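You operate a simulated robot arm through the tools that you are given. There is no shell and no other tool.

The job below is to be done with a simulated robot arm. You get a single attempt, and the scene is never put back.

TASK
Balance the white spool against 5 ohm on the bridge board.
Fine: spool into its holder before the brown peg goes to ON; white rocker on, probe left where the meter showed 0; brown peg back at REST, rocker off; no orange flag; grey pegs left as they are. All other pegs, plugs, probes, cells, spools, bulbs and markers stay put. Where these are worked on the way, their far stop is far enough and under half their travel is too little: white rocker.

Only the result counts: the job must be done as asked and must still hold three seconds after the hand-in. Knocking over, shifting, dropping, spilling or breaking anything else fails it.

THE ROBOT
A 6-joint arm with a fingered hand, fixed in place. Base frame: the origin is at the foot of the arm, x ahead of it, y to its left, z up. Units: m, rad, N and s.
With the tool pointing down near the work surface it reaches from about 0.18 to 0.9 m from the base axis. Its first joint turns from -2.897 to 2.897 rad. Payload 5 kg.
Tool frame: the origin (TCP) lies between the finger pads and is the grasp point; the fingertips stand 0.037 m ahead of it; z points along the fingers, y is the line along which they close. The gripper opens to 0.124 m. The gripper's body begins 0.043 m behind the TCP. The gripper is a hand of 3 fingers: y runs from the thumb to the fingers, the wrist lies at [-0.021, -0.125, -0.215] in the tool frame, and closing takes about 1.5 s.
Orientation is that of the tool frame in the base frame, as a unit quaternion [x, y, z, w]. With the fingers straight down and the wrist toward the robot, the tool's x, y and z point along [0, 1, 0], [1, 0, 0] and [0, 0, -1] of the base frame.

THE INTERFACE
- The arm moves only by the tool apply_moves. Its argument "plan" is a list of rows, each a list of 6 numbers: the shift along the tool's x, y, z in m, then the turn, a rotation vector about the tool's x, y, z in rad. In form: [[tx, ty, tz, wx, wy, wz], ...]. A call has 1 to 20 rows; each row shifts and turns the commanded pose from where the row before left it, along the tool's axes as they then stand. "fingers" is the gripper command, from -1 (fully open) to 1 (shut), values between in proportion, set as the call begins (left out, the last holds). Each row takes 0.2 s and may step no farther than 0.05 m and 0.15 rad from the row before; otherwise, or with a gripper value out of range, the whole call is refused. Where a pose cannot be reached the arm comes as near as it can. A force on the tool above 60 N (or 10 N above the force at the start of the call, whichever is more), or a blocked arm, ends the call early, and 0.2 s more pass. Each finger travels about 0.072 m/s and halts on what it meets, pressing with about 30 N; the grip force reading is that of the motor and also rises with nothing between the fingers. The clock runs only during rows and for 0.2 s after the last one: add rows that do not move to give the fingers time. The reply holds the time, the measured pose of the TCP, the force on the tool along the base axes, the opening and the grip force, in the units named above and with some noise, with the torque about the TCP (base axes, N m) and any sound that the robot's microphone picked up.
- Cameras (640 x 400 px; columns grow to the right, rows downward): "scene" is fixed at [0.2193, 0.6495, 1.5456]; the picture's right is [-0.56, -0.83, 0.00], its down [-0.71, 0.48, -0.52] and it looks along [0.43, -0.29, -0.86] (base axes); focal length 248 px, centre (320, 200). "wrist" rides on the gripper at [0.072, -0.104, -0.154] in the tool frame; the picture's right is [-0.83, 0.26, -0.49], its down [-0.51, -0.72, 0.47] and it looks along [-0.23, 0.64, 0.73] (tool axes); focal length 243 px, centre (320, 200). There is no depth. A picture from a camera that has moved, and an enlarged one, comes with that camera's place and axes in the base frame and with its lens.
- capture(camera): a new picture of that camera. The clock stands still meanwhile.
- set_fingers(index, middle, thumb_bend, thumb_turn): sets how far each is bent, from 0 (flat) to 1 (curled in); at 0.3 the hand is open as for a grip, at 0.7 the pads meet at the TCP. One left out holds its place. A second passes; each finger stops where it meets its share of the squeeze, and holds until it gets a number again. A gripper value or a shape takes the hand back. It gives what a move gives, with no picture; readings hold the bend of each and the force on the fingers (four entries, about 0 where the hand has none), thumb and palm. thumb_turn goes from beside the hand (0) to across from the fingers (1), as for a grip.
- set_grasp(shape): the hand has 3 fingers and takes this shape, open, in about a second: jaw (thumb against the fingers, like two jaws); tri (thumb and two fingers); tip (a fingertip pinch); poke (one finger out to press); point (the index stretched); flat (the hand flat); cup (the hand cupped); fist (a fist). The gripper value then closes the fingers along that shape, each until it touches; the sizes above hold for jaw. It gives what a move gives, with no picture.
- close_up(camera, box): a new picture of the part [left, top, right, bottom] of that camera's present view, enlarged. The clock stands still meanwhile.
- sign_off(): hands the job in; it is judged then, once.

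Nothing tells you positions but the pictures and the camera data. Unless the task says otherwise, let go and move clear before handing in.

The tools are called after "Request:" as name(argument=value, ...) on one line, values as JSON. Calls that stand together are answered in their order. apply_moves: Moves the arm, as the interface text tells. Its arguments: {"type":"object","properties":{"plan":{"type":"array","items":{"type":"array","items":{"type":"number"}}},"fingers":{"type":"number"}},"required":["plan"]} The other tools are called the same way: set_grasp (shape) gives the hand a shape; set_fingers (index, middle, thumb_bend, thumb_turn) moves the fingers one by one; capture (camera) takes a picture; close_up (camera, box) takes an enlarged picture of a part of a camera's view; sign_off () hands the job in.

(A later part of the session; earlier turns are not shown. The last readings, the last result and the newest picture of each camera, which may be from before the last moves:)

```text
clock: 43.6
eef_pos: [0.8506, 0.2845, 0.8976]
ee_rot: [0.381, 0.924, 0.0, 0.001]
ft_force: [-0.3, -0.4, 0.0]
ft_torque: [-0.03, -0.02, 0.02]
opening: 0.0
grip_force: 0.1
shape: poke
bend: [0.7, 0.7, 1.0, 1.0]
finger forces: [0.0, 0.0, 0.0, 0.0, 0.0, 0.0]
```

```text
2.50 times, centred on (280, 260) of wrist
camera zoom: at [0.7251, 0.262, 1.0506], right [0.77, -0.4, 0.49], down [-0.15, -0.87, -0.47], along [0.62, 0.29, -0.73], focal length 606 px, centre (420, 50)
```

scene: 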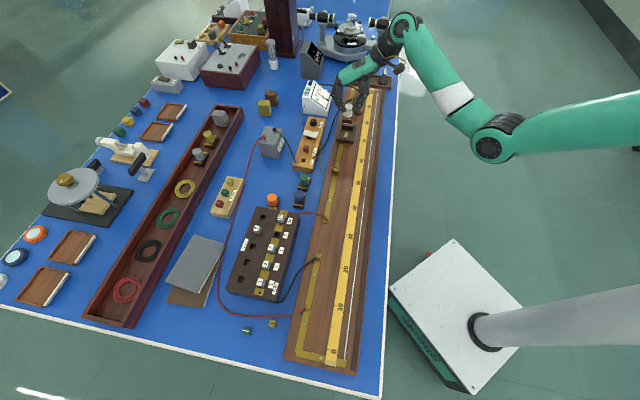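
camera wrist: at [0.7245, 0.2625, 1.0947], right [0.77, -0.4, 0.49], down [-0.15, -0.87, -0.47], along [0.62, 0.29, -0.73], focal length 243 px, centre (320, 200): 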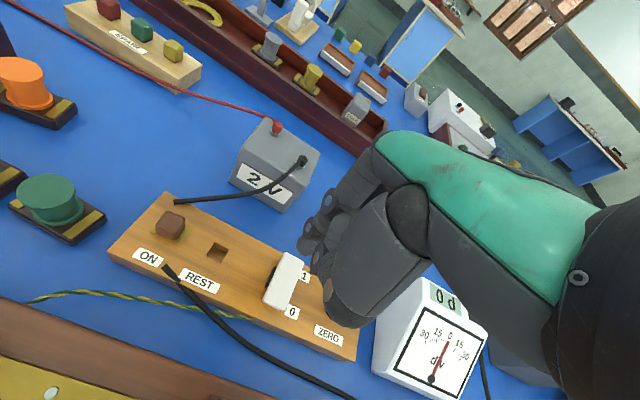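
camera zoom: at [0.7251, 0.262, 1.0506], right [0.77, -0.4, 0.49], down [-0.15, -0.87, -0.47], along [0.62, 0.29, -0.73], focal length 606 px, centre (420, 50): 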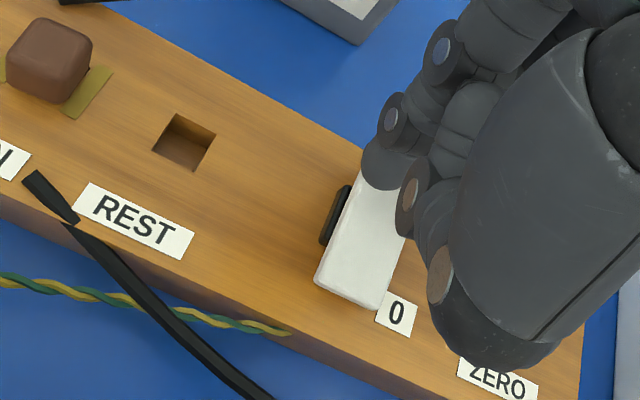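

The front fingertip is right over the far end of the rocker. I'll press in small steps, watching the force.

Request:
apply_moves(plan=[[0, 0, 0.004, 0, 0, 0], [0, 0, 0.003, 0, 0, 0], [0, 0, 0, 0, 0, 0]])

Request:
apply_moves(plan=[[0, 0, 0.003, 0, 0, 0], [0, 0, 0.002, 0, 0, 0], [0, 0, 0, 0, 0, 0]])

Request:
close_up(camera="scene", box=[285, 95, 345, 145])

Request:
close_up(camera="wrist", box=[200, 180, 360, 340])

```text
clock: 44.4
eef_pos: [0.8505, 0.2848, 0.8908]
ee_rot: [0.381, 0.925, 0.0, 0.0]
ft_force: [0.3, 0.4, 0.1]
ft_torque: [0.01, 0.02, 0.02]
opening: 0.0
grip_force: 0.0
shape: poke
bend: [0.7, 0.7, 1.0, 1.0]
finger forces: [0.0, 0.1, 0.0, 0.0, 0.1, 0.1]
```

```text
clock: 45.2
eef_pos: [0.8503, 0.285, 0.8861]
ee_rot: [0.381, 0.925, -0.001, 0.001]
ft_force: [0.4, -0.1, 0.2]
ft_torque: [-0.03, 0.0, 0.01]
opening: 0.0
grip_force: 0.1
shape: poke
bend: [0.7, 0.7, 1.0, 1.0]
finger forces: [0.0, 0.4, 0.0, 0.0, 0.0, 0.1]
```

```text
8.00 times, centred on (315, 120) of scene
camera zoom: at [0.2193, 0.6495, 1.5456], right [-0.56, -0.83, 0.0], down [-0.71, 0.48, -0.52], along [0.43, -0.29, -0.86], focal length 1988 px, centre (360, 840)
```

zoom: 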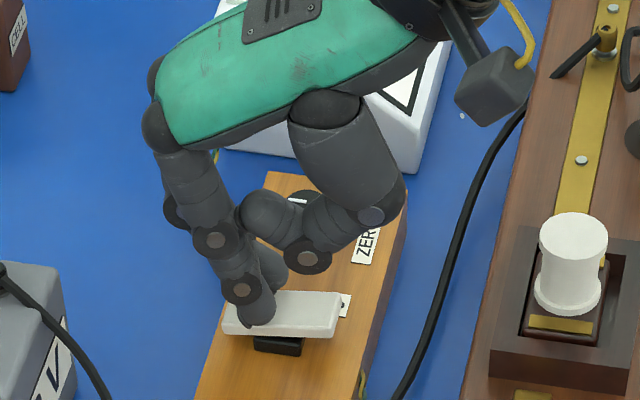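

```text
2.50 times, centred on (280, 260) of wrist
camera zoom: at [0.7248, 0.2622, 1.0388], right [0.77, -0.4, 0.49], down [-0.15, -0.87, -0.47], along [0.62, 0.29, -0.73], focal length 606 px, centre (420, 50)
```

zoom: 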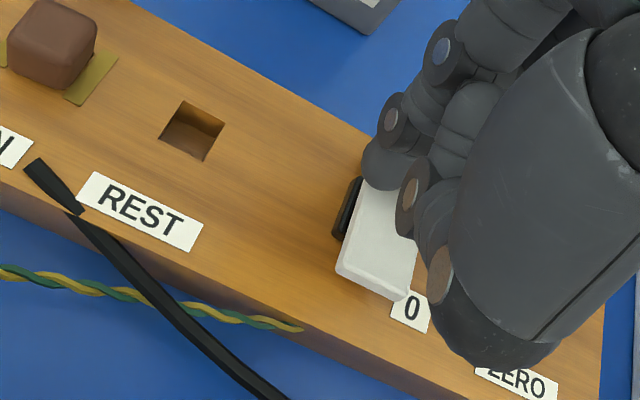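

The rocker is turning under light pressure. I'll keep pressing to its stop.

Request:
apply_moves(plan=[[0, 0, 0.002, 0, 0, 0], [0, 0, 0.002, 0, 0, 0], [0, 0, 0, 0, 0, 0]])

Request:
apply_moves(plan=[[0, 0, 0.002, 0, 0, 0], [0, 0, 0.001, 0, 0, 0], [0, 0, 0, 0, 0, 0]])

Request:
close_up(camera="scene", box=[285, 95, 345, 145])

```text
clock: 46.0
eef_pos: [0.8521, 0.2851, 0.8844]
ee_rot: [0.382, 0.924, 0.002, 0.002]
ft_force: [1.2, 6.1, 18.8]
ft_torque: [0.0, -0.15, 0.03]
opening: 0.0003
grip_force: 0.0
shape: poke
bend: [0.7, 0.7, 1.0, 1.0]
finger forces: [0.0, 18.7, 0.1, 0.1, 0.0, 0.1]
```

```text
clock: 46.8
eef_pos: [0.8518, 0.2847, 0.8849]
ee_rot: [0.382, 0.924, 0.002, 0.004]
ft_force: [4.9, 11.2, 30.9]
ft_torque: [0.01, -0.34, 0.14]
opening: 0.0
grip_force: 0.0
shape: poke
bend: [0.7, 0.7, 1.0, 1.0]
finger forces: [0.0, 31.3, 0.1, 0.1, 0.0, 0.0]
```

```text
8.00 times, centred on (315, 120) of scene
camera zoom: at [0.2193, 0.6495, 1.5456], right [-0.56, -0.83, 0.0], down [-0.71, 0.48, -0.52], along [0.43, -0.29, -0.86], focal length 1988 px, centre (360, 840)
```

zoom: 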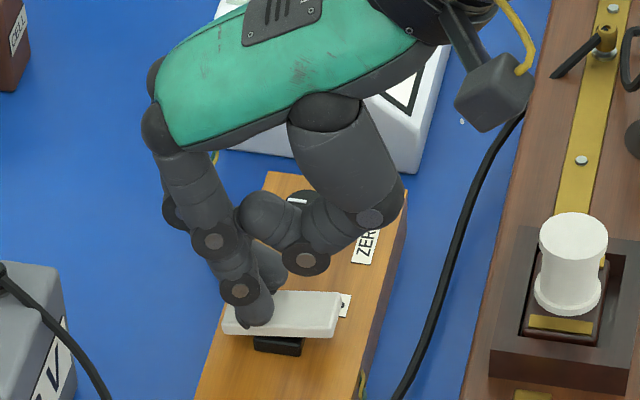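

The rocker is at its stop (31 N). I'll lift off and check that it stays on and what the meter shows.

Request:
apply_moves(plan=[[0, 0, -0.006, 0, 0, 0], [0, 0, -0.02, 0, 0, 0], [0, 0, -0.03, 0, 0, 0], [0, 0, -0.04, 0, 0, 0], [0, 0, 0, 0, 0, 0]])

Request:
close_up(camera="scene", box=[285, 75, 365, 145])

Request:
capture(camera="wrist")

Request:
close_up(camera="wrist", box=[220, 220, 500, 400])

```text
clock: 48.0
eef_pos: [0.8766, 0.294, 0.9645]
ee_rot: [0.382, 0.924, 0.0, 0.0]
ft_force: [0.2, -0.1, -0.1]
ft_torque: [0.0, 0.01, 0.03]
opening: 0.0001
grip_force: 0.0
shape: poke
bend: [0.7, 0.7, 1.0, 1.0]
finger forces: [0.0, 0.0, 0.1, 0.1, 0.1, 0.0]
out of reach, approached as far as the arm can: row 2, 3, 4
```

```text
5.71 times, centred on (325, 110) of scene
camera zoom: at [0.2193, 0.6495, 1.5456], right [-0.56, -0.83, 0.0], down [-0.71, 0.48, -0.52], along [0.43, -0.29, -0.86], focal length 1420 px, centre (291, 714)
```

zoom: 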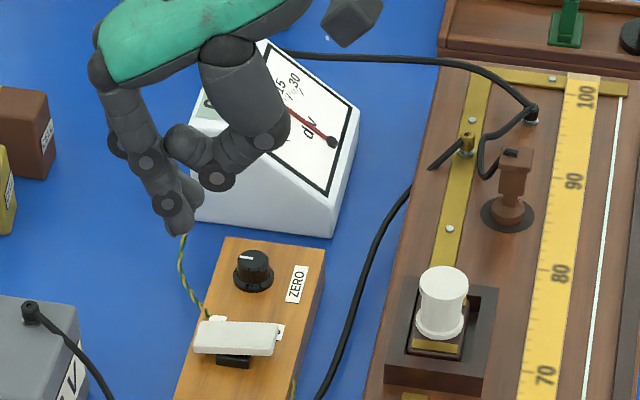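

```text
taken
camera wrist: at [0.7517, 0.2697, 1.1181], right [0.77, -0.4, 0.49], down [-0.15, -0.87, -0.47], along [0.61, 0.29, -0.73], focal length 243 px, centre (320, 200)
```

wrist: 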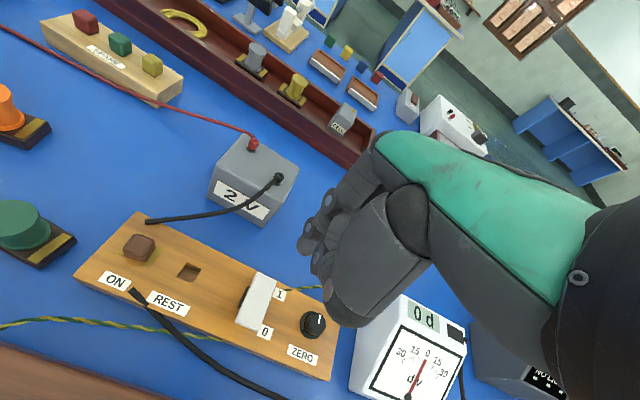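

```text
2.22 times, centred on (360, 310) of wrist
camera zoom: at [0.7517, 0.2697, 1.1181], right [0.77, -0.4, 0.49], down [-0.15, -0.87, -0.47], along [0.61, 0.29, -0.73], focal length 539 px, centre (231, -44)
```

zoom: 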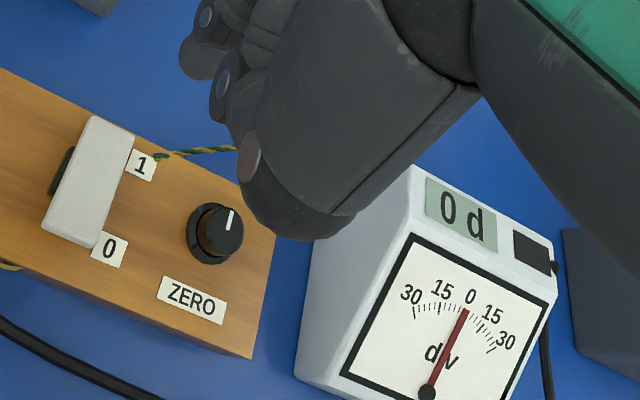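

The rocker is on and stays; the meter reads 0 with the probe still off the wire, and there's no flag. I'll back off toward the robot, set the jaw shape, and hover beside the probe to study it.

Request:
apply_moves(plan=[[0, -0.04, 0, 0, 0, 0], [0, -0.04, 0, 0, 0, 0], [0, -0.04, -0.02, 0, 0, 0], [0, 0, 0, 0, 0, 0]])

Request:
set_grasp(shape="jaw")

Request:
close_up(camera="scene", box=[340, 75, 390, 125])

Request:
capture(camera="wrist")

```text
clock: 49.0
eef_pos: [0.8895, 0.2265, 0.954]
ee_rot: [0.381, 0.925, -0.001, 0.0]
ft_force: [0.5, -0.3, 0.6]
ft_torque: [-0.02, 0.02, 0.01]
opening: 0.0001
grip_force: 0.1
shape: poke
bend: [0.7, 0.7, 1.0, 1.0]
finger forces: [0.0, 0.0, 0.1, 0.0, 0.1, 0.1]
out of reach, approached as far as the arm can: row 1, 2, 3
```

```text
clock: 49.9
eef_pos: [0.8892, 0.2263, 0.9545]
ee_rot: [0.381, 0.925, -0.001, -0.001]
ft_force: [1.2, 0.2, 0.0]
ft_torque: [-0.02, 0.0, 0.04]
opening: 0.124
grip_force: 0.1
shape: jaw
bend: [0.3, 0.3, 0.3, 0.98]
finger forces: [0.0, 0.0, 0.0, 0.0, 0.0, 0.0]
```

```text
8.00 times, centred on (365, 100) of scene
camera zoom: at [0.2193, 0.6495, 1.5456], right [-0.56, -0.83, 0.0], down [-0.71, 0.48, -0.52], along [0.43, -0.29, -0.86], focal length 1988 px, centre (-40, 1000)
```

zoom: 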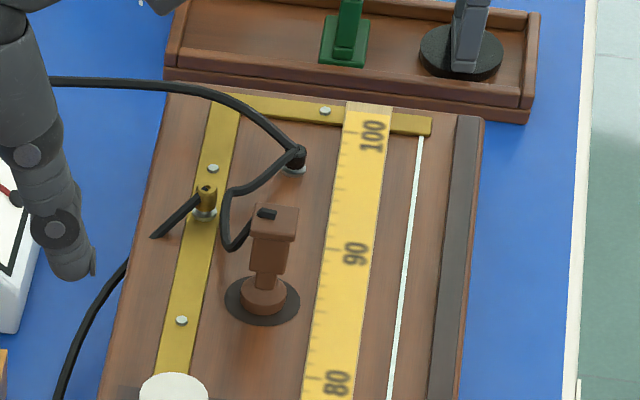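

```text
taken
camera wrist: at [0.7627, 0.2038, 1.1081], right [0.77, -0.4, 0.49], down [-0.15, -0.87, -0.47], along [0.62, 0.29, -0.73], focal length 243 px, centre (320, 200)
```

wrist: 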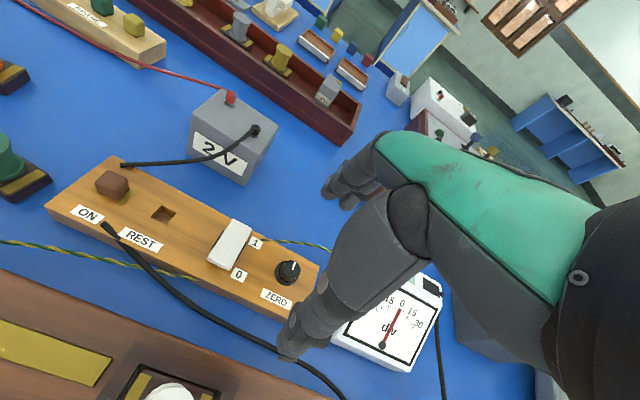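

The arm is stretched near its limit and slid sideways, but nothing is touched. I'll try small inward steps and watch how it responds.

Request:
apply_moves(plan=[[0, -0.02, 0, 0, 0, 0], [0, 0, 0, 0, 0, 0]])

Request:
capture(camera="scene")

```text
clock: 50.5
eef_pos: [0.8879, 0.2135, 0.9494]
ee_rot: [0.381, 0.925, 0.0, -0.001]
ft_force: [0.0, -0.3, -0.1]
ft_torque: [0.02, 0.01, -0.01]
opening: 0.1241
grip_force: 0.1
shape: jaw
bend: [0.3, 0.3, 0.3, 0.98]
finger forces: [0.1, 0.0, 0.0, 0.0, 0.0, 0.1]
out of reach, approached as far as the arm can: row 1
```

```text
taken
```

scene: 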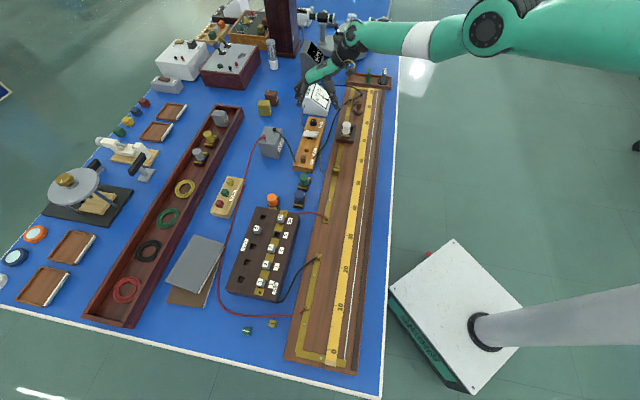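

The elbow has swung high into an awkward posture. I'll narrow the hand and try turning the wrist toward radial to free it.

Request:
apply_moves(plan=[[0, 0, 0, 0, 0, 0.08], [0, 0, 0, 0, 0, 0.08], [0, 0, 0, 0, 0, 0]], fingers=0.1)

Request:
apply_moves(plan=[[0, -0.01, 0, 0, 0, 0], [0, 0, 0, 0, 0, 0]])

```text
clock: 51.3
eef_pos: [0.8993, 0.2154, 0.9456]
ee_rot: [0.454, 0.891, -0.001, -0.001]
ft_force: [0.2, -0.4, 0.0]
ft_torque: [0.04, -0.01, 0.01]
opening: 0.0564
grip_force: 0.0
shape: jaw
bend: [0.74, 0.47, 0.71, 1.0]
finger forces: [0.0, 0.1, 0.0, 0.0, 0.0, 0.0]
out of reach, approached as far as the arm can: row 1, 2
```

```text
clock: 51.9
eef_pos: [0.9002, 0.2097, 0.9412]
ee_rot: [0.454, 0.891, -0.001, 0.0]
ft_force: [0.3, -0.9, 0.1]
ft_torque: [-0.01, 0.01, 0.0]
opening: 0.056
grip_force: 0.0
shape: jaw
bend: [0.74, 0.47, 0.71, 1.0]
finger forces: [0.0, 0.0, 0.1, 0.0, 0.0, 0.0]
out of reach, approached as far as the arm can: row 1
```

The wrist seems pinned at full stretch, so large inward steps fail. I'll try very small inward steps to let the elbow unfold.

Request:
apply_moves(plan=[[0.001, -0.0018, 0, 0, 0, 0], [0.001, -0.0018, 0, 0, 0, 0], [0.001, -0.0018, 0, 0, 0, 0], [0.001, -0.0018, 0, 0, 0, 0], [0.001, -0.0018, 0, 0, 0, 0], [0, 0, 0, 0, 0, 0]])

```text
clock: 53.3
eef_pos: [0.8989, 0.2103, 0.9385]
ee_rot: [0.454, 0.891, 0.0, 0.001]
ft_force: [0.0, -0.2, -0.4]
ft_torque: [-0.02, 0.0, -0.01]
opening: 0.0562
grip_force: 0.0
shape: jaw
bend: [0.74, 0.47, 0.71, 1.0]
finger forces: [0.0, 0.0, 0.0, 0.0, 0.0, 0.1]
out of reach, approached as far as the arm can: row 2, 4
```

The elbow has flipped to the wrong side of straight. I'll stretch the arm outward past its limit in a clear spot (away from the meter), then come back in so the elbow can fold the right way.

Request:
apply_moves(plan=[[0.0162, 0.0118, 0, 0, 0, 0], [0.0162, 0.0118, 0, 0, 0, 0], [0.0162, 0.0118, 0, 0, 0, 0], [0.0162, 0.0118, 0, 0, 0, 0], [0, 0, 0, 0, 0, 0]])

Request:
close_up(camera="scene", box=[270, 20, 430, 160])

```text
clock: 54.5
eef_pos: [0.8857, 0.2859, 0.9427]
ee_rot: [0.454, 0.891, 0.0, 0.0]
ft_force: [-1.1, -0.1, -0.1]
ft_torque: [-0.06, 0.02, 0.01]
opening: 0.0563
grip_force: 0.0
shape: jaw
bend: [0.74, 0.47, 0.71, 1.0]
finger forces: [0.0, 0.0, 0.0, 0.1, 0.0, 0.0]
out of reach, approached as far as the arm can: row 2, 4
```

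```text
2.86 times, centred on (350, 90) of scene
camera zoom: at [0.2193, 0.6495, 1.5456], right [-0.56, -0.83, 0.0], down [-0.71, 0.48, -0.52], along [0.43, -0.29, -0.86], focal length 710 px, centre (234, 514)
```

zoom: 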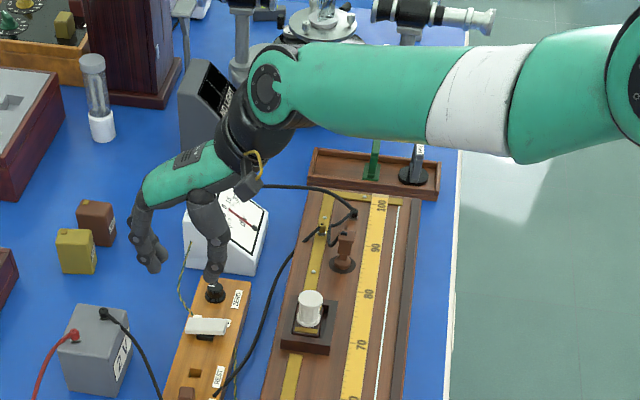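

The arm moved back above the rocker area. I'll stretch outward once more, then pull in.

Request:
apply_moves(plan=[[-0.0113, 0.0278, 0, 0, 0, 0], [0, 0, 0, 0, 0, 0]])

Request:
apply_moves(plan=[[0.0113, -0.0278, 0, 0, 0, 0], [0.0113, -0.0278, 0, 0, 0, 0], [0, 0, 0, 0, 0, 0]])

Request:
capture(camera="scene")

```text
clock: 55.1
eef_pos: [0.8888, 0.2815, 0.9527]
ee_rot: [0.454, 0.891, -0.002, 0.001]
ft_force: [-0.3, 0.0, 0.6]
ft_torque: [-0.01, 0.01, -0.01]
opening: 0.0561
grip_force: 0.0
shape: jaw
bend: [0.74, 0.47, 0.71, 1.0]
finger forces: [0.1, 0.0, 0.0, 0.1, 0.0, 0.0]
out of reach, approached as far as the arm can: row 1
```

```text
clock: 55.9
eef_pos: [0.8829, 0.2805, 0.9328]
ee_rot: [0.453, 0.891, 0.0, -0.001]
ft_force: [0.1, 0.1, -0.5]
ft_torque: [0.01, 0.01, 0.02]
opening: 0.0562
grip_force: 0.2
shape: jaw
bend: [0.74, 0.47, 0.71, 1.0]
finger forces: [0.0, 0.0, 0.0, 0.0, 0.1, 0.0]
out of reach, approached as far as the arm can: row 1, 2
```

```text
taken
```

scene: 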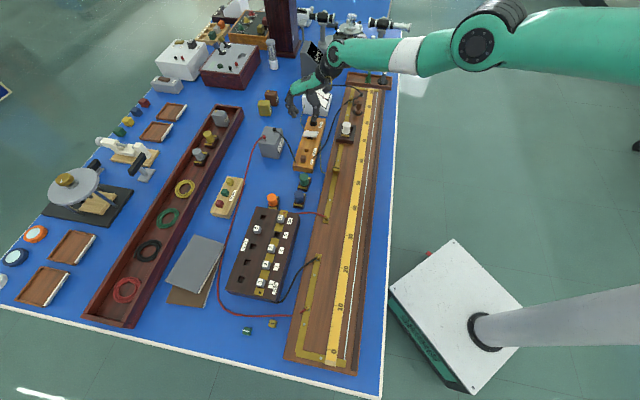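

Both in and out are blocked, so the elbow is stuck exactly straight. Upward motion should fold it the right way, and the space above is free, so I'll go up in steps.

Request:
apply_moves(plan=[[0, 0, -0.04, 0, 0, 0], [0, 0, -0.04, 0, 0, 0], [0, 0, -0.04, 0, 0, 0], [0, 0, -0.04, 0, 0, 0], [0, 0, 0, 0, 0, 0]])

Request:
apply_moves(plan=[[0.0113, -0.0278, 0, 0, 0, 0], [0.0113, -0.0278, 0, 0, 0, 0], [0, 0, 0, 0, 0, 0]])

Request:
capture(camera="scene")

```text
clock: 57.1
eef_pos: [0.9179, 0.2895, 1.0838]
ee_rot: [0.454, 0.891, 0.0, -0.001]
ft_force: [0.3, -0.2, 0.0]
ft_torque: [0.01, -0.05, 0.03]
opening: 0.056
grip_force: 0.2
shape: jaw
bend: [0.74, 0.47, 0.71, 1.0]
finger forces: [0.0, 0.0, 0.0, 0.0, 0.1, 0.0]
out of reach, approached as far as the arm can: row 1, 2, 3, 4
```

```text
clock: 57.9
eef_pos: [0.9173, 0.2903, 1.0834]
ee_rot: [0.454, 0.891, 0.001, 0.0]
ft_force: [-0.1, 0.4, 0.2]
ft_torque: [-0.02, -0.01, 0.0]
opening: 0.0562
grip_force: 0.0
shape: jaw
bend: [0.74, 0.47, 0.71, 1.0]
finger forces: [0.0, 0.0, 0.1, 0.0, 0.0, 0.0]
out of reach, approached as far as the arm can: row 1, 2
```

```text
taken
```

scene: 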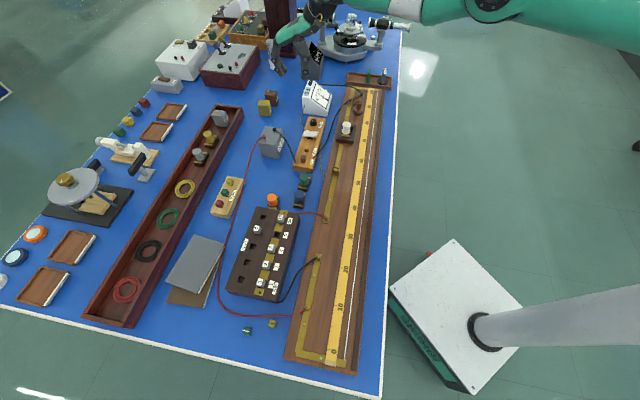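

The arm sits exactly straight, where in/out pulls have no leverage. Tilting the hand so the fingers swing outward about the wrist should bend the elbow the right way, so I'll do that high above the bench and then pull in.

Request:
apply_moves(plan=[[0, 0.0307, -0.0211, -0.149, 0, 0], [0, 0.0307, -0.0211, -0.149, 0, 0], [0, 0.0307, -0.0211, -0.149, 0, 0], [0, 0, 0, 0, 0, 0]])

Request:
apply_moves(plan=[[0, -0.027, -0.013, 0, 0, 0], [0, -0.027, -0.013, 0, 0, 0], [0, 0, 0, 0, 0, 0]])

Request:
capture(camera="scene")

```text
clock: 58.9
eef_pos: [0.9843, 0.3394, 1.1597]
ee_rot: [0.443, 0.869, 0.198, 0.102]
ft_force: [-1.1, 0.1, -0.2]
ft_torque: [0.0, 0.02, -0.02]
opening: 0.056
grip_force: 0.1
shape: jaw
bend: [0.74, 0.47, 0.71, 1.0]
finger forces: [0.0, 0.1, 0.0, 0.0, 0.0, 0.0]
```

```text
clock: 59.7
eef_pos: [0.987, 0.3221, 1.1541]
ee_rot: [0.442, 0.869, 0.197, 0.101]
ft_force: [-0.2, 0.1, 0.4]
ft_torque: [-0.02, 0.0, 0.02]
opening: 0.0561
grip_force: 0.0
shape: jaw
bend: [0.74, 0.47, 0.71, 1.0]
finger forces: [0.0, 0.1, 0.0, 0.0, 0.1, 0.0]
out of reach, approached as far as the arm can: row 1, 2
```

```text
taken
```

scene: 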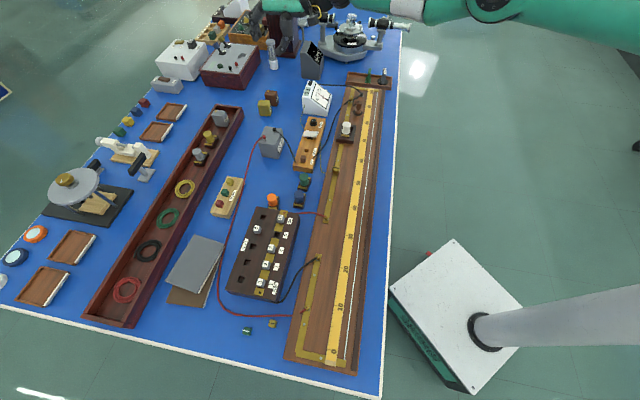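

Still pinned. I'll tilt the other way about the wrist and try pulling in from there.

Request:
apply_moves(plan=[[0, -0.0335, 0.0163, 0.149, 0, 0], [0, -0.0335, 0.0163, 0.149, 0, 0], [0, -0.0335, 0.0163, 0.149, 0, 0], [0, -0.0335, 0.0163, 0.149, 0, 0], [0, -0.0335, 0.0163, 0.149, 0, 0], [0, -0.0335, 0.0163, 0.149, 0, 0], [0, 0, 0, 0, 0, 0]])

Request:
apply_moves(plan=[[0, -0.027, 0.013, 0, 0, 0], [0, -0.027, 0.013, 0, 0, 0], [0, 0, 0, 0, 0, 0]])

Request:
capture(camera="scene")

```text
clock: 61.3
eef_pos: [0.836, 0.2125, 1.0471]
ee_rot: [0.443, 0.868, -0.198, -0.101]
ft_force: [-0.5, -0.9, 0.4]
ft_torque: [0.01, -0.02, 0.01]
opening: 0.0561
grip_force: 0.2
shape: jaw
bend: [0.74, 0.47, 0.71, 1.0]
finger forces: [0.0, 0.0, 0.1, 0.1, 0.1, 0.0]
```

```text
clock: 62.1
eef_pos: [0.8381, 0.1963, 1.0405]
ee_rot: [0.442, 0.869, -0.198, -0.101]
ft_force: [0.4, -0.3, -0.4]
ft_torque: [0.01, -0.05, -0.01]
opening: 0.0558
grip_force: 0.1
shape: jaw
bend: [0.74, 0.47, 0.71, 1.0]
finger forces: [0.1, 0.0, 0.0, 0.0, 0.0, 0.0]
out of reach, approached as far as the arm can: row 1, 2
```

```text
taken
```

scene: 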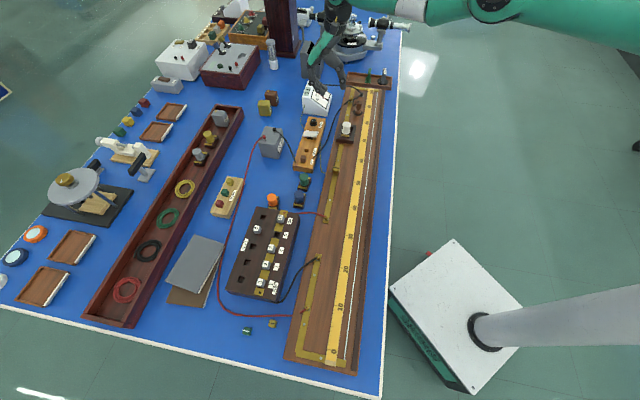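

The likely reason is that each target was still at exactly full stretch. I'll combine an outward finger tilt with an inward pull in the same rows, so the elbow can start bending.

Request:
apply_moves(plan=[[0, 0.0127, -0.0125, -0.149, 0, 0], [0, 0.01, -0.0125, -0.149, 0, 0], [0, 0.01, -0.015, -0.149, 0, 0], [0, 0, 0, 0, 0, 0]])

```text
clock: 63.1
eef_pos: [0.9262, 0.2338, 1.0594]
ee_rot: [0.453, 0.891, 0.0, 0.0]
ft_force: [0.3, -0.3, -0.3]
ft_torque: [-0.03, 0.02, 0.01]
opening: 0.0561
grip_force: 0.2
shape: jaw
bend: [0.74, 0.47, 0.71, 1.0]
finger forces: [0.0, 0.0, 0.1, 0.0, 0.0, 0.1]
out of reach, approached as far as the arm can: row 1, 2, 3
```

No change, so I'll try the mirror combination: an inward finger tilt together with an inward pull.

Request:
apply_moves(plan=[[0, -0.0455, 0.0163, 0.149, 0, 0], [0, -0.0455, 0.0175, 0.149, 0, 0], [0, -0.044, 0.02, 0.149, 0, 0], [0, 0, 0, 0, 0, 0]])

Request:
capture(camera="scene")

```text
clock: 64.1
eef_pos: [0.8429, 0.1569, 1.0199]
ee_rot: [0.442, 0.868, -0.2, -0.102]
ft_force: [-0.7, -0.2, 0.2]
ft_torque: [-0.02, -0.01, 0.02]
opening: 0.056
grip_force: 0.0
shape: jaw
bend: [0.74, 0.47, 0.71, 1.0]
finger forces: [0.0, 0.0, 0.1, 0.0, 0.0, 0.0]
out of reach, approached as far as the arm can: row 1, 2, 3
```

```text
taken
```

scene: 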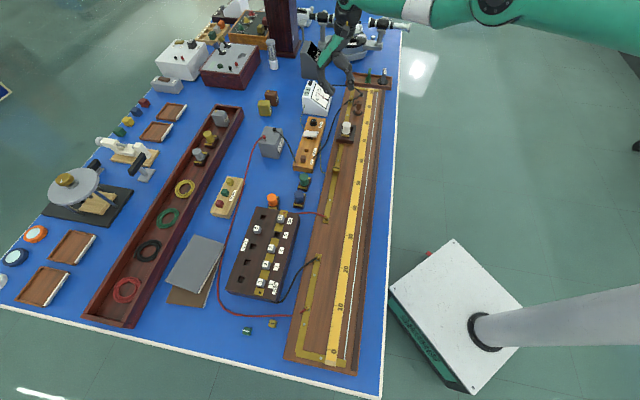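

Still locked. I'll return to vertical, swing sideways over clear table, and try a downward-plus-inward pull.

Request:
apply_moves(plan=[[0, 0.0307, -0.0211, -0.149, 0, 0], [0, 0.0307, -0.0211, -0.149, 0, 0], [0, 0.0307, -0.0211, -0.149, 0, 0], [0.0243, 0.0176, 0, 0, 0, 0], [0.0243, 0.0176, 0, 0, 0, 0], [0.0243, 0.0176, 0, 0, 0, 0], [0.0243, 0.0176, 0, 0, 0, 0], [0, 0, 0, 0, 0, 0]])

Request:
apply_moves(plan=[[0, -0.03, 0.03, 0, 0, 0], [0, -0.03, 0.03, 0, 0, 0], [0, -0.03, 0.03, 0, 0, 0], [0, 0, 0, 0, 0, 0]])

```text
clock: 65.9
eef_pos: [0.9039, 0.3267, 1.0582]
ee_rot: [0.454, 0.891, 0.0, 0.0]
ft_force: [-0.1, -0.3, 0.2]
ft_torque: [0.01, -0.02, -0.03]
opening: 0.0561
grip_force: 0.0
shape: jaw
bend: [0.74, 0.47, 0.71, 1.0]
finger forces: [0.0, 0.0, 0.0, 0.0, 0.0, 0.0]
out of reach, approached as far as the arm can: row 4, 5, 6, 7
```

```text
clock: 66.9
eef_pos: [0.8321, 0.2738, 0.9684]
ee_rot: [0.454, 0.891, -0.001, 0.0]
ft_force: [-0.6, 0.5, 0.1]
ft_torque: [0.03, 0.01, 0.01]
opening: 0.056
grip_force: 0.0
shape: jaw
bend: [0.74, 0.47, 0.71, 1.0]
finger forces: [0.0, 0.1, 0.0, 0.0, 0.1, 0.1]
```

That freed it: the arm now follows inward exactly. I'll check the posture and continue toward the probe at safer extension.

Request:
capture(camera="scene")

Request:
apply_moves(plan=[[0, -0.03, 0, 0, 0, 0], [0, -0.03, 0, 0, 0, 0], [0, 0, 0, 0, 0, 0]])

Request:
capture(camera="scene")

```text
taken
```

scene: 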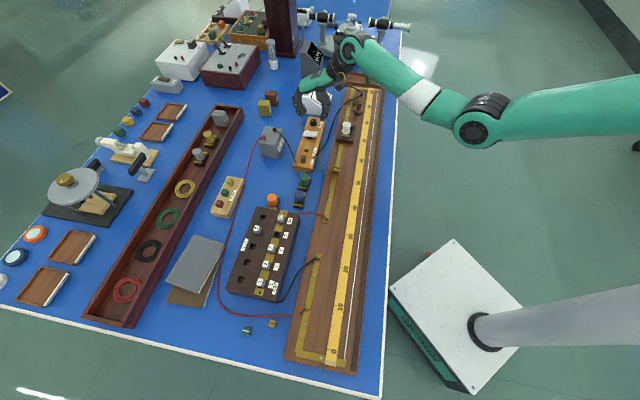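

```text
clock: 67.7
eef_pos: [0.7816, 0.2384, 0.9678]
ee_rot: [0.453, 0.891, -0.001, -0.001]
ft_force: [-0.2, 0.0, 0.5]
ft_torque: [-0.01, -0.02, -0.01]
opening: 0.0561
grip_force: 0.0
shape: jaw
bend: [0.74, 0.47, 0.71, 1.0]
finger forces: [0.0, 0.0, 0.1, 0.1, 0.0, 0.0]
```

```text
taken
```

scene: 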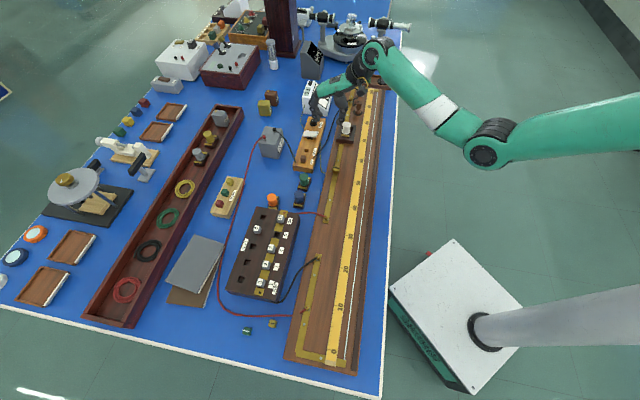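

The posture is normal again. I'll go over the probe at about (0.825, 0.052), staying well within reach.

Request:
apply_moves(plan=[[0, 0, -0.012, 0, 0, -0.0785], [0, 0, -0.012, 0, 0, -0.0785], [-0.0324, -0.0203, 0, 0, 0, 0], [-0.0324, -0.0203, 0, 0, 0, 0], [-0.0324, -0.0203, 0, 0, 0, 0], [-0.0324, -0.0203, 0, 0, 0, 0], [-0.0324, -0.0203, 0, 0, 0, 0], [0, 0, 0, 0, 0, 0]], fingers=0.0)

Request:
close_up(camera="scene", box=[330, 70, 390, 130])

Request:
capture(camera="wrist")

Request:
close_up(camera="wrist", box=[190, 190, 350, 350])

```text
clock: 69.5
eef_pos: [0.8245, 0.0513, 0.9917]
ee_rot: [0.383, 0.924, 0.0, -0.001]
ft_force: [-0.4, -0.4, -0.1]
ft_torque: [0.0, 0.0, 0.01]
opening: 0.0614
grip_force: 0.0
shape: jaw
bend: [0.74, 0.45, 0.69, 1.0]
finger forces: [0.0, 0.0, 0.0, 0.0, 0.0, 0.1]
```

```text
6.67 times, centred on (360, 100) of scene
camera zoom: at [0.2193, 0.6495, 1.5456], right [-0.56, -0.83, 0.0], down [-0.71, 0.48, -0.52], along [0.43, -0.29, -0.86], focal length 1657 px, centre (53, 867)
```

zoom: 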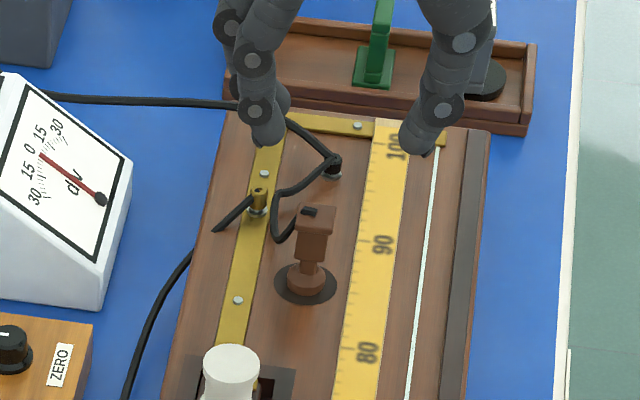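

```text
taken
camera wrist: at [0.698, 0.0292, 1.1453], right [0.77, -0.4, 0.49], down [-0.15, -0.87, -0.47], along [0.62, 0.29, -0.73], focal length 243 px, centre (320, 200)
```

wrist: 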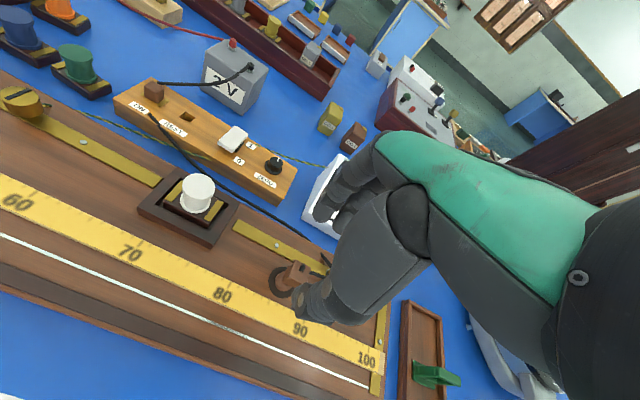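

```text
2.50 times, centred on (270, 270) of wrist
camera zoom: at [0.698, 0.0292, 1.1453], right [0.77, -0.4, 0.49], down [-0.15, -0.87, -0.47], along [0.62, 0.29, -0.73], focal length 606 px, centre (445, 25)
```

zoom: 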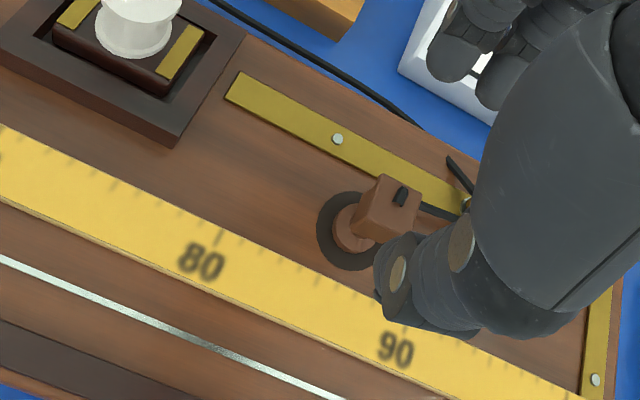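

The probe's head (about 22 mm square) is near (0.827, 0.050), with its top at about z 0.90. I'll trim slightly and lower to just above it.

Request:
apply_moves(plan=[[-0.003, 0.001, 0.015, 0, 0, 0], [0, 0, 0.02, 0, 0, 0], [0, 0, 0, 0, 0, 0]])

Request:
close_up(camera="scene", box=[335, 80, 385, 130])

Request:
close_up(camera="wrist", box=[220, 190, 360, 330])

```text
clock: 70.3
eef_pos: [0.8261, 0.0502, 0.9556]
ee_rot: [0.383, 0.924, 0.0, 0.0]
ft_force: [0.4, 0.1, -0.2]
ft_torque: [0.0, 0.0, 0.0]
opening: 0.0616
grip_force: 0.1
shape: jaw
bend: [0.74, 0.45, 0.69, 1.0]
finger forces: [0.0, 0.0, 0.0, 0.0, 0.0, 0.0]
```

```text
8.00 times, centred on (360, 105) of scene
camera zoom: at [0.2193, 0.6495, 1.5456], right [-0.56, -0.83, 0.0], down [-0.71, 0.48, -0.52], along [0.43, -0.29, -0.86], focal length 1988 px, centre (0, 960)
```

zoom: 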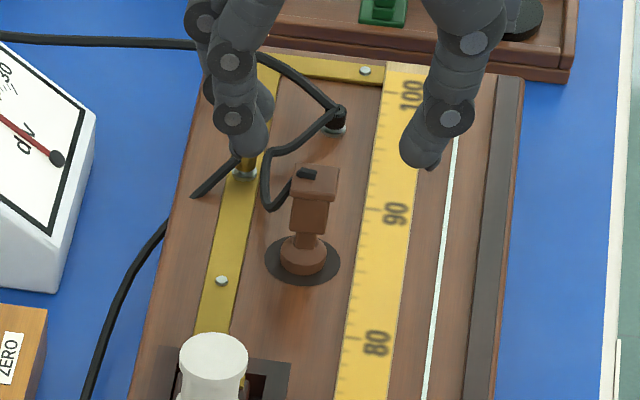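

```text
2.86 times, centred on (290, 260) of wrist
camera zoom: at [0.7012, 0.0274, 1.1088], right [0.77, -0.4, 0.49], down [-0.15, -0.87, -0.47], along [0.62, 0.29, -0.73], focal length 693 px, centre (406, 29)
```

zoom: 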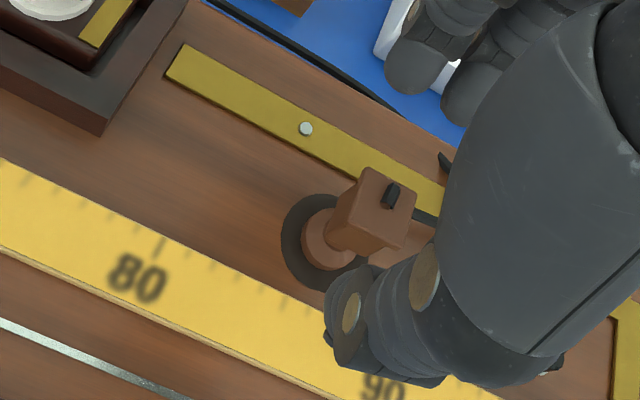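

The head lies between the fingers with a few mm of offset. I'll shift 3 mm toward the 100 end and lower around the head.

Request:
apply_moves(plan=[[-0.003, 0, 0.015, 0, 0, 0], [0, 0, 0.015, 0, 0, 0], [0, 0, 0.01, 0, 0, 0], [0, 0, 0, 0, 0, 0]])

Request:
close_up(camera="scene", box=[335, 80, 385, 130])

Request:
close_up(camera="wrist", box=[220, 190, 360, 330])

```text
clock: 71.3
eef_pos: [0.8291, 0.0479, 0.9154]
ee_rot: [0.382, 0.924, 0.0, 0.001]
ft_force: [0.1, -0.1, -0.1]
ft_torque: [-0.02, 0.01, -0.01]
opening: 0.0616
grip_force: 0.0
shape: jaw
bend: [0.74, 0.45, 0.69, 1.0]
finger forces: [0.0, 0.0, 0.1, 0.1, 0.0, 0.0]
```

```text
8.00 times, centred on (360, 105) of scene
camera zoom: at [0.2193, 0.6495, 1.5456], right [-0.56, -0.83, 0.0], down [-0.71, 0.48, -0.52], along [0.43, -0.29, -0.86], focal length 1988 px, centre (0, 960)
```

zoom: 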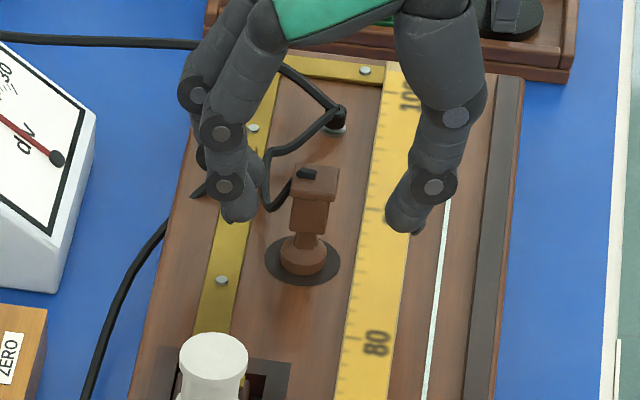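

```text
2.86 times, centred on (290, 260) of wrist
camera zoom: at [0.7033, 0.026, 1.0691], right [0.77, -0.4, 0.49], down [-0.15, -0.87, -0.47], along [0.62, 0.29, -0.73], focal length 693 px, centre (406, 29)
```

zoom: 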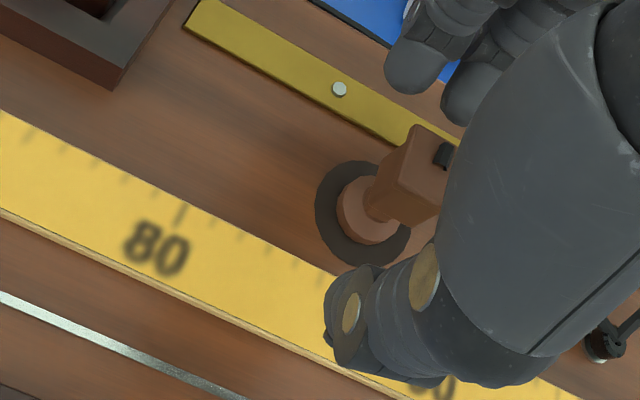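

Everything lines up in both views. I'll close on the probe's head.

Request:
apply_moves(plan=[[0, 0, 0, 0, 0, 0], [0, 0, 0, 0, 0, 0], [0, 0, 0, 0, 0, 0], [0, 0, 0, 0, 0, 0], [0, 0, 0, 0, 0, 0], [0, 0, 0, 0, 0, 0]], fingers=1)

Request:
close_up(camera="scene", box=[335, 80, 385, 130])

Request:
close_up(camera="wrist", box=[220, 190, 360, 330])

```text
clock: 72.7
eef_pos: [0.829, 0.0478, 0.9164]
ee_rot: [0.383, 0.924, 0.0, 0.001]
ft_force: [-0.2, -0.5, 0.4]
ft_torque: [0.0, 0.0, 0.02]
opening: 0.0065
grip_force: 29.5
shape: jaw
bend: [0.7, 0.62, 0.74, 1.0]
finger forces: [13.4, 15.4, 0.0, 0.0, 24.1, 0.0]
```

```text
8.00 times, centred on (360, 105) of scene
camera zoom: at [0.2193, 0.6495, 1.5456], right [-0.56, -0.83, 0.0], down [-0.71, 0.48, -0.52], along [0.43, -0.29, -0.86], focal length 1988 px, centre (0, 960)
```

zoom: 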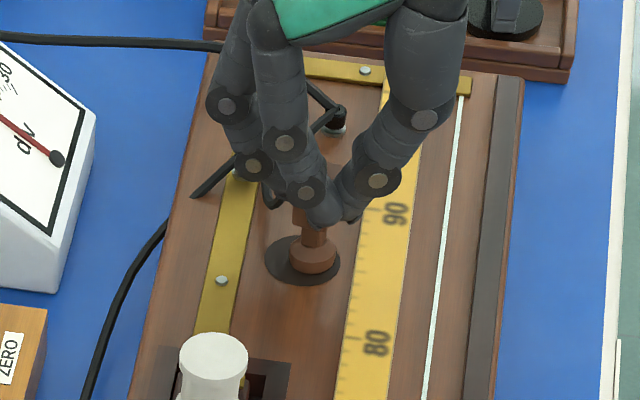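

```text
2.86 times, centred on (290, 260) of wrist
camera zoom: at [0.7033, 0.026, 1.0694], right [0.77, -0.4, 0.49], down [-0.15, -0.87, -0.47], along [0.62, 0.29, -0.73], focal length 693 px, centre (406, 29)
```

zoom: 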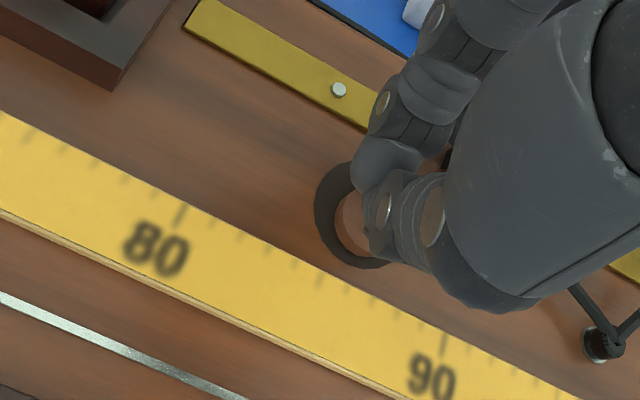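

It's gripped; the black disc is only a rest pad and the round collar is the probe's foot. I'll lift it a little and check.

Request:
apply_moves(plan=[[0, 0, -0.008, 0, 0, 0], [0, 0, -0.012, 0, 0, 0], [0, 0, -0.015, 0, 0, 0], [0, 0, 0, 0, 0, 0]])

Request:
close_up(camera="scene", box=[335, 80, 385, 130])

Request:
close_up(camera="wrist", box=[220, 190, 360, 330])

Request:
close_up(camera="scene", box=[290, 60, 350, 120])

```text
clock: 73.7
eef_pos: [0.8293, 0.0485, 0.9509]
ee_rot: [0.382, 0.924, -0.001, 0.0]
ft_force: [-0.1, 1.3, -1.3]
ft_torque: [0.08, 0.0, -0.02]
opening: 0.0061
grip_force: 29.6
shape: jaw
bend: [0.7, 0.62, 0.74, 1.0]
finger forces: [13.1, 15.1, 0.2, 0.0, 23.4, 0.0]
```

```text
8.00 times, centred on (360, 105) of scene
camera zoom: at [0.2193, 0.6495, 1.5456], right [-0.56, -0.83, 0.0], down [-0.71, 0.48, -0.52], along [0.43, -0.29, -0.86], focal length 1988 px, centre (0, 960)
```

zoom: 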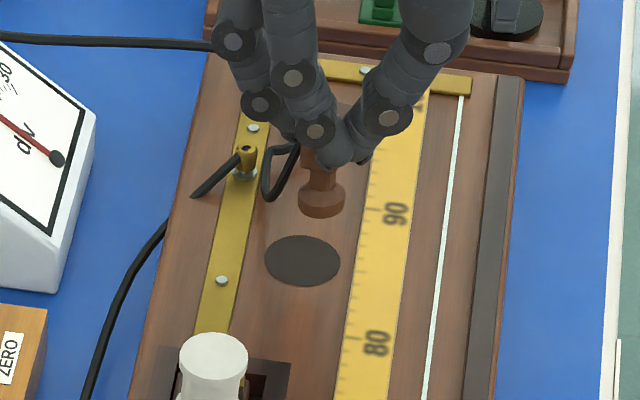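

```text
2.86 times, centred on (290, 260) of wrist
camera zoom: at [0.7034, 0.0265, 1.104], right [0.77, -0.4, 0.49], down [-0.15, -0.87, -0.47], along [0.62, 0.29, -0.73], focal length 693 px, centre (406, 29)
```

zoom: 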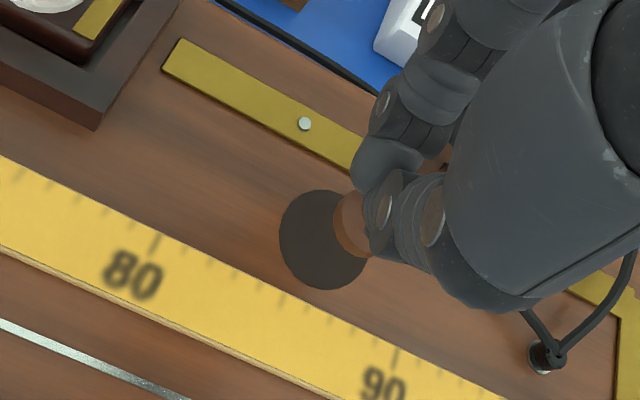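

```text
6.67 times, centred on (320, 90) of scene
camera zoom: at [0.2193, 0.6495, 1.5456], right [-0.56, -0.83, 0.0], down [-0.71, 0.48, -0.52], along [0.43, -0.29, -0.86], focal length 1657 px, centre (320, 933)
```

zoom: 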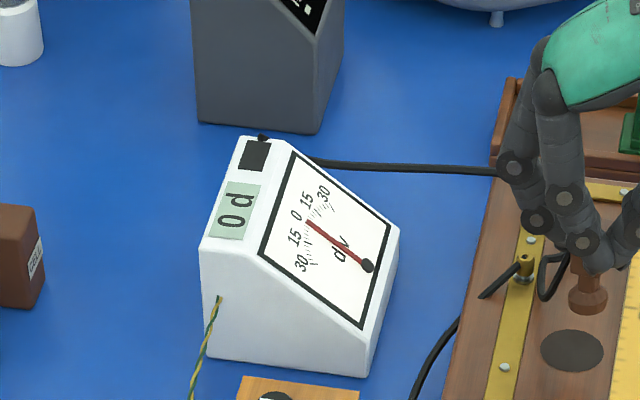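

The probe hangs vertically in the hand, and the meter's digital display is readable from the scene camera ("0 d", no flag). I'll carry it across to the wire, then along to about 50, staying above the surface.

Request:
apply_moves(plan=[[0, 0, -0.01, 0, 0, 0], [0, -0.0328, 0, 0, 0, 0], [0, -0.0328, 0, 0, 0, 0], [0.03, 0, 0, 0, 0, 0], [0.03, 0, 0, 0, 0, 0], [0, 0, 0, 0, 0, 0]])

Request:
capture(camera="scene")

Request:
capture(camera="wrist")

```text
clock: 75.1
eef_pos: [0.7402, 0.0453, 0.9614]
ee_rot: [0.383, 0.924, -0.001, 0.001]
ft_force: [0.0, 1.1, -1.6]
ft_torque: [0.01, 0.0, 0.07]
opening: 0.0065
grip_force: 30.1
shape: jaw
bend: [0.7, 0.62, 0.74, 1.0]
finger forces: [13.2, 15.1, 0.0, 0.0, 23.3, 0.0]
```

```text
taken
```

scene: 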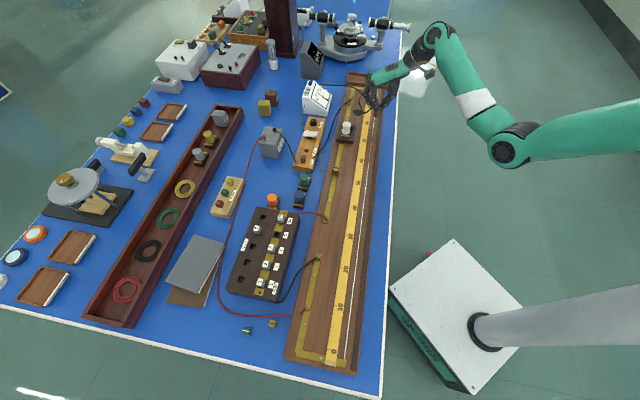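

```text
taken
camera wrist: at [0.6141, 0.0225, 1.1141], right [0.77, -0.4, 0.49], down [-0.15, -0.87, -0.47], along [0.62, 0.29, -0.73], focal length 243 px, centre (320, 200)
```

wrist: 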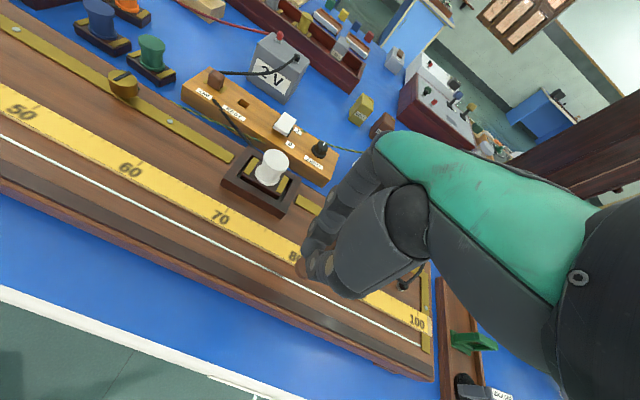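

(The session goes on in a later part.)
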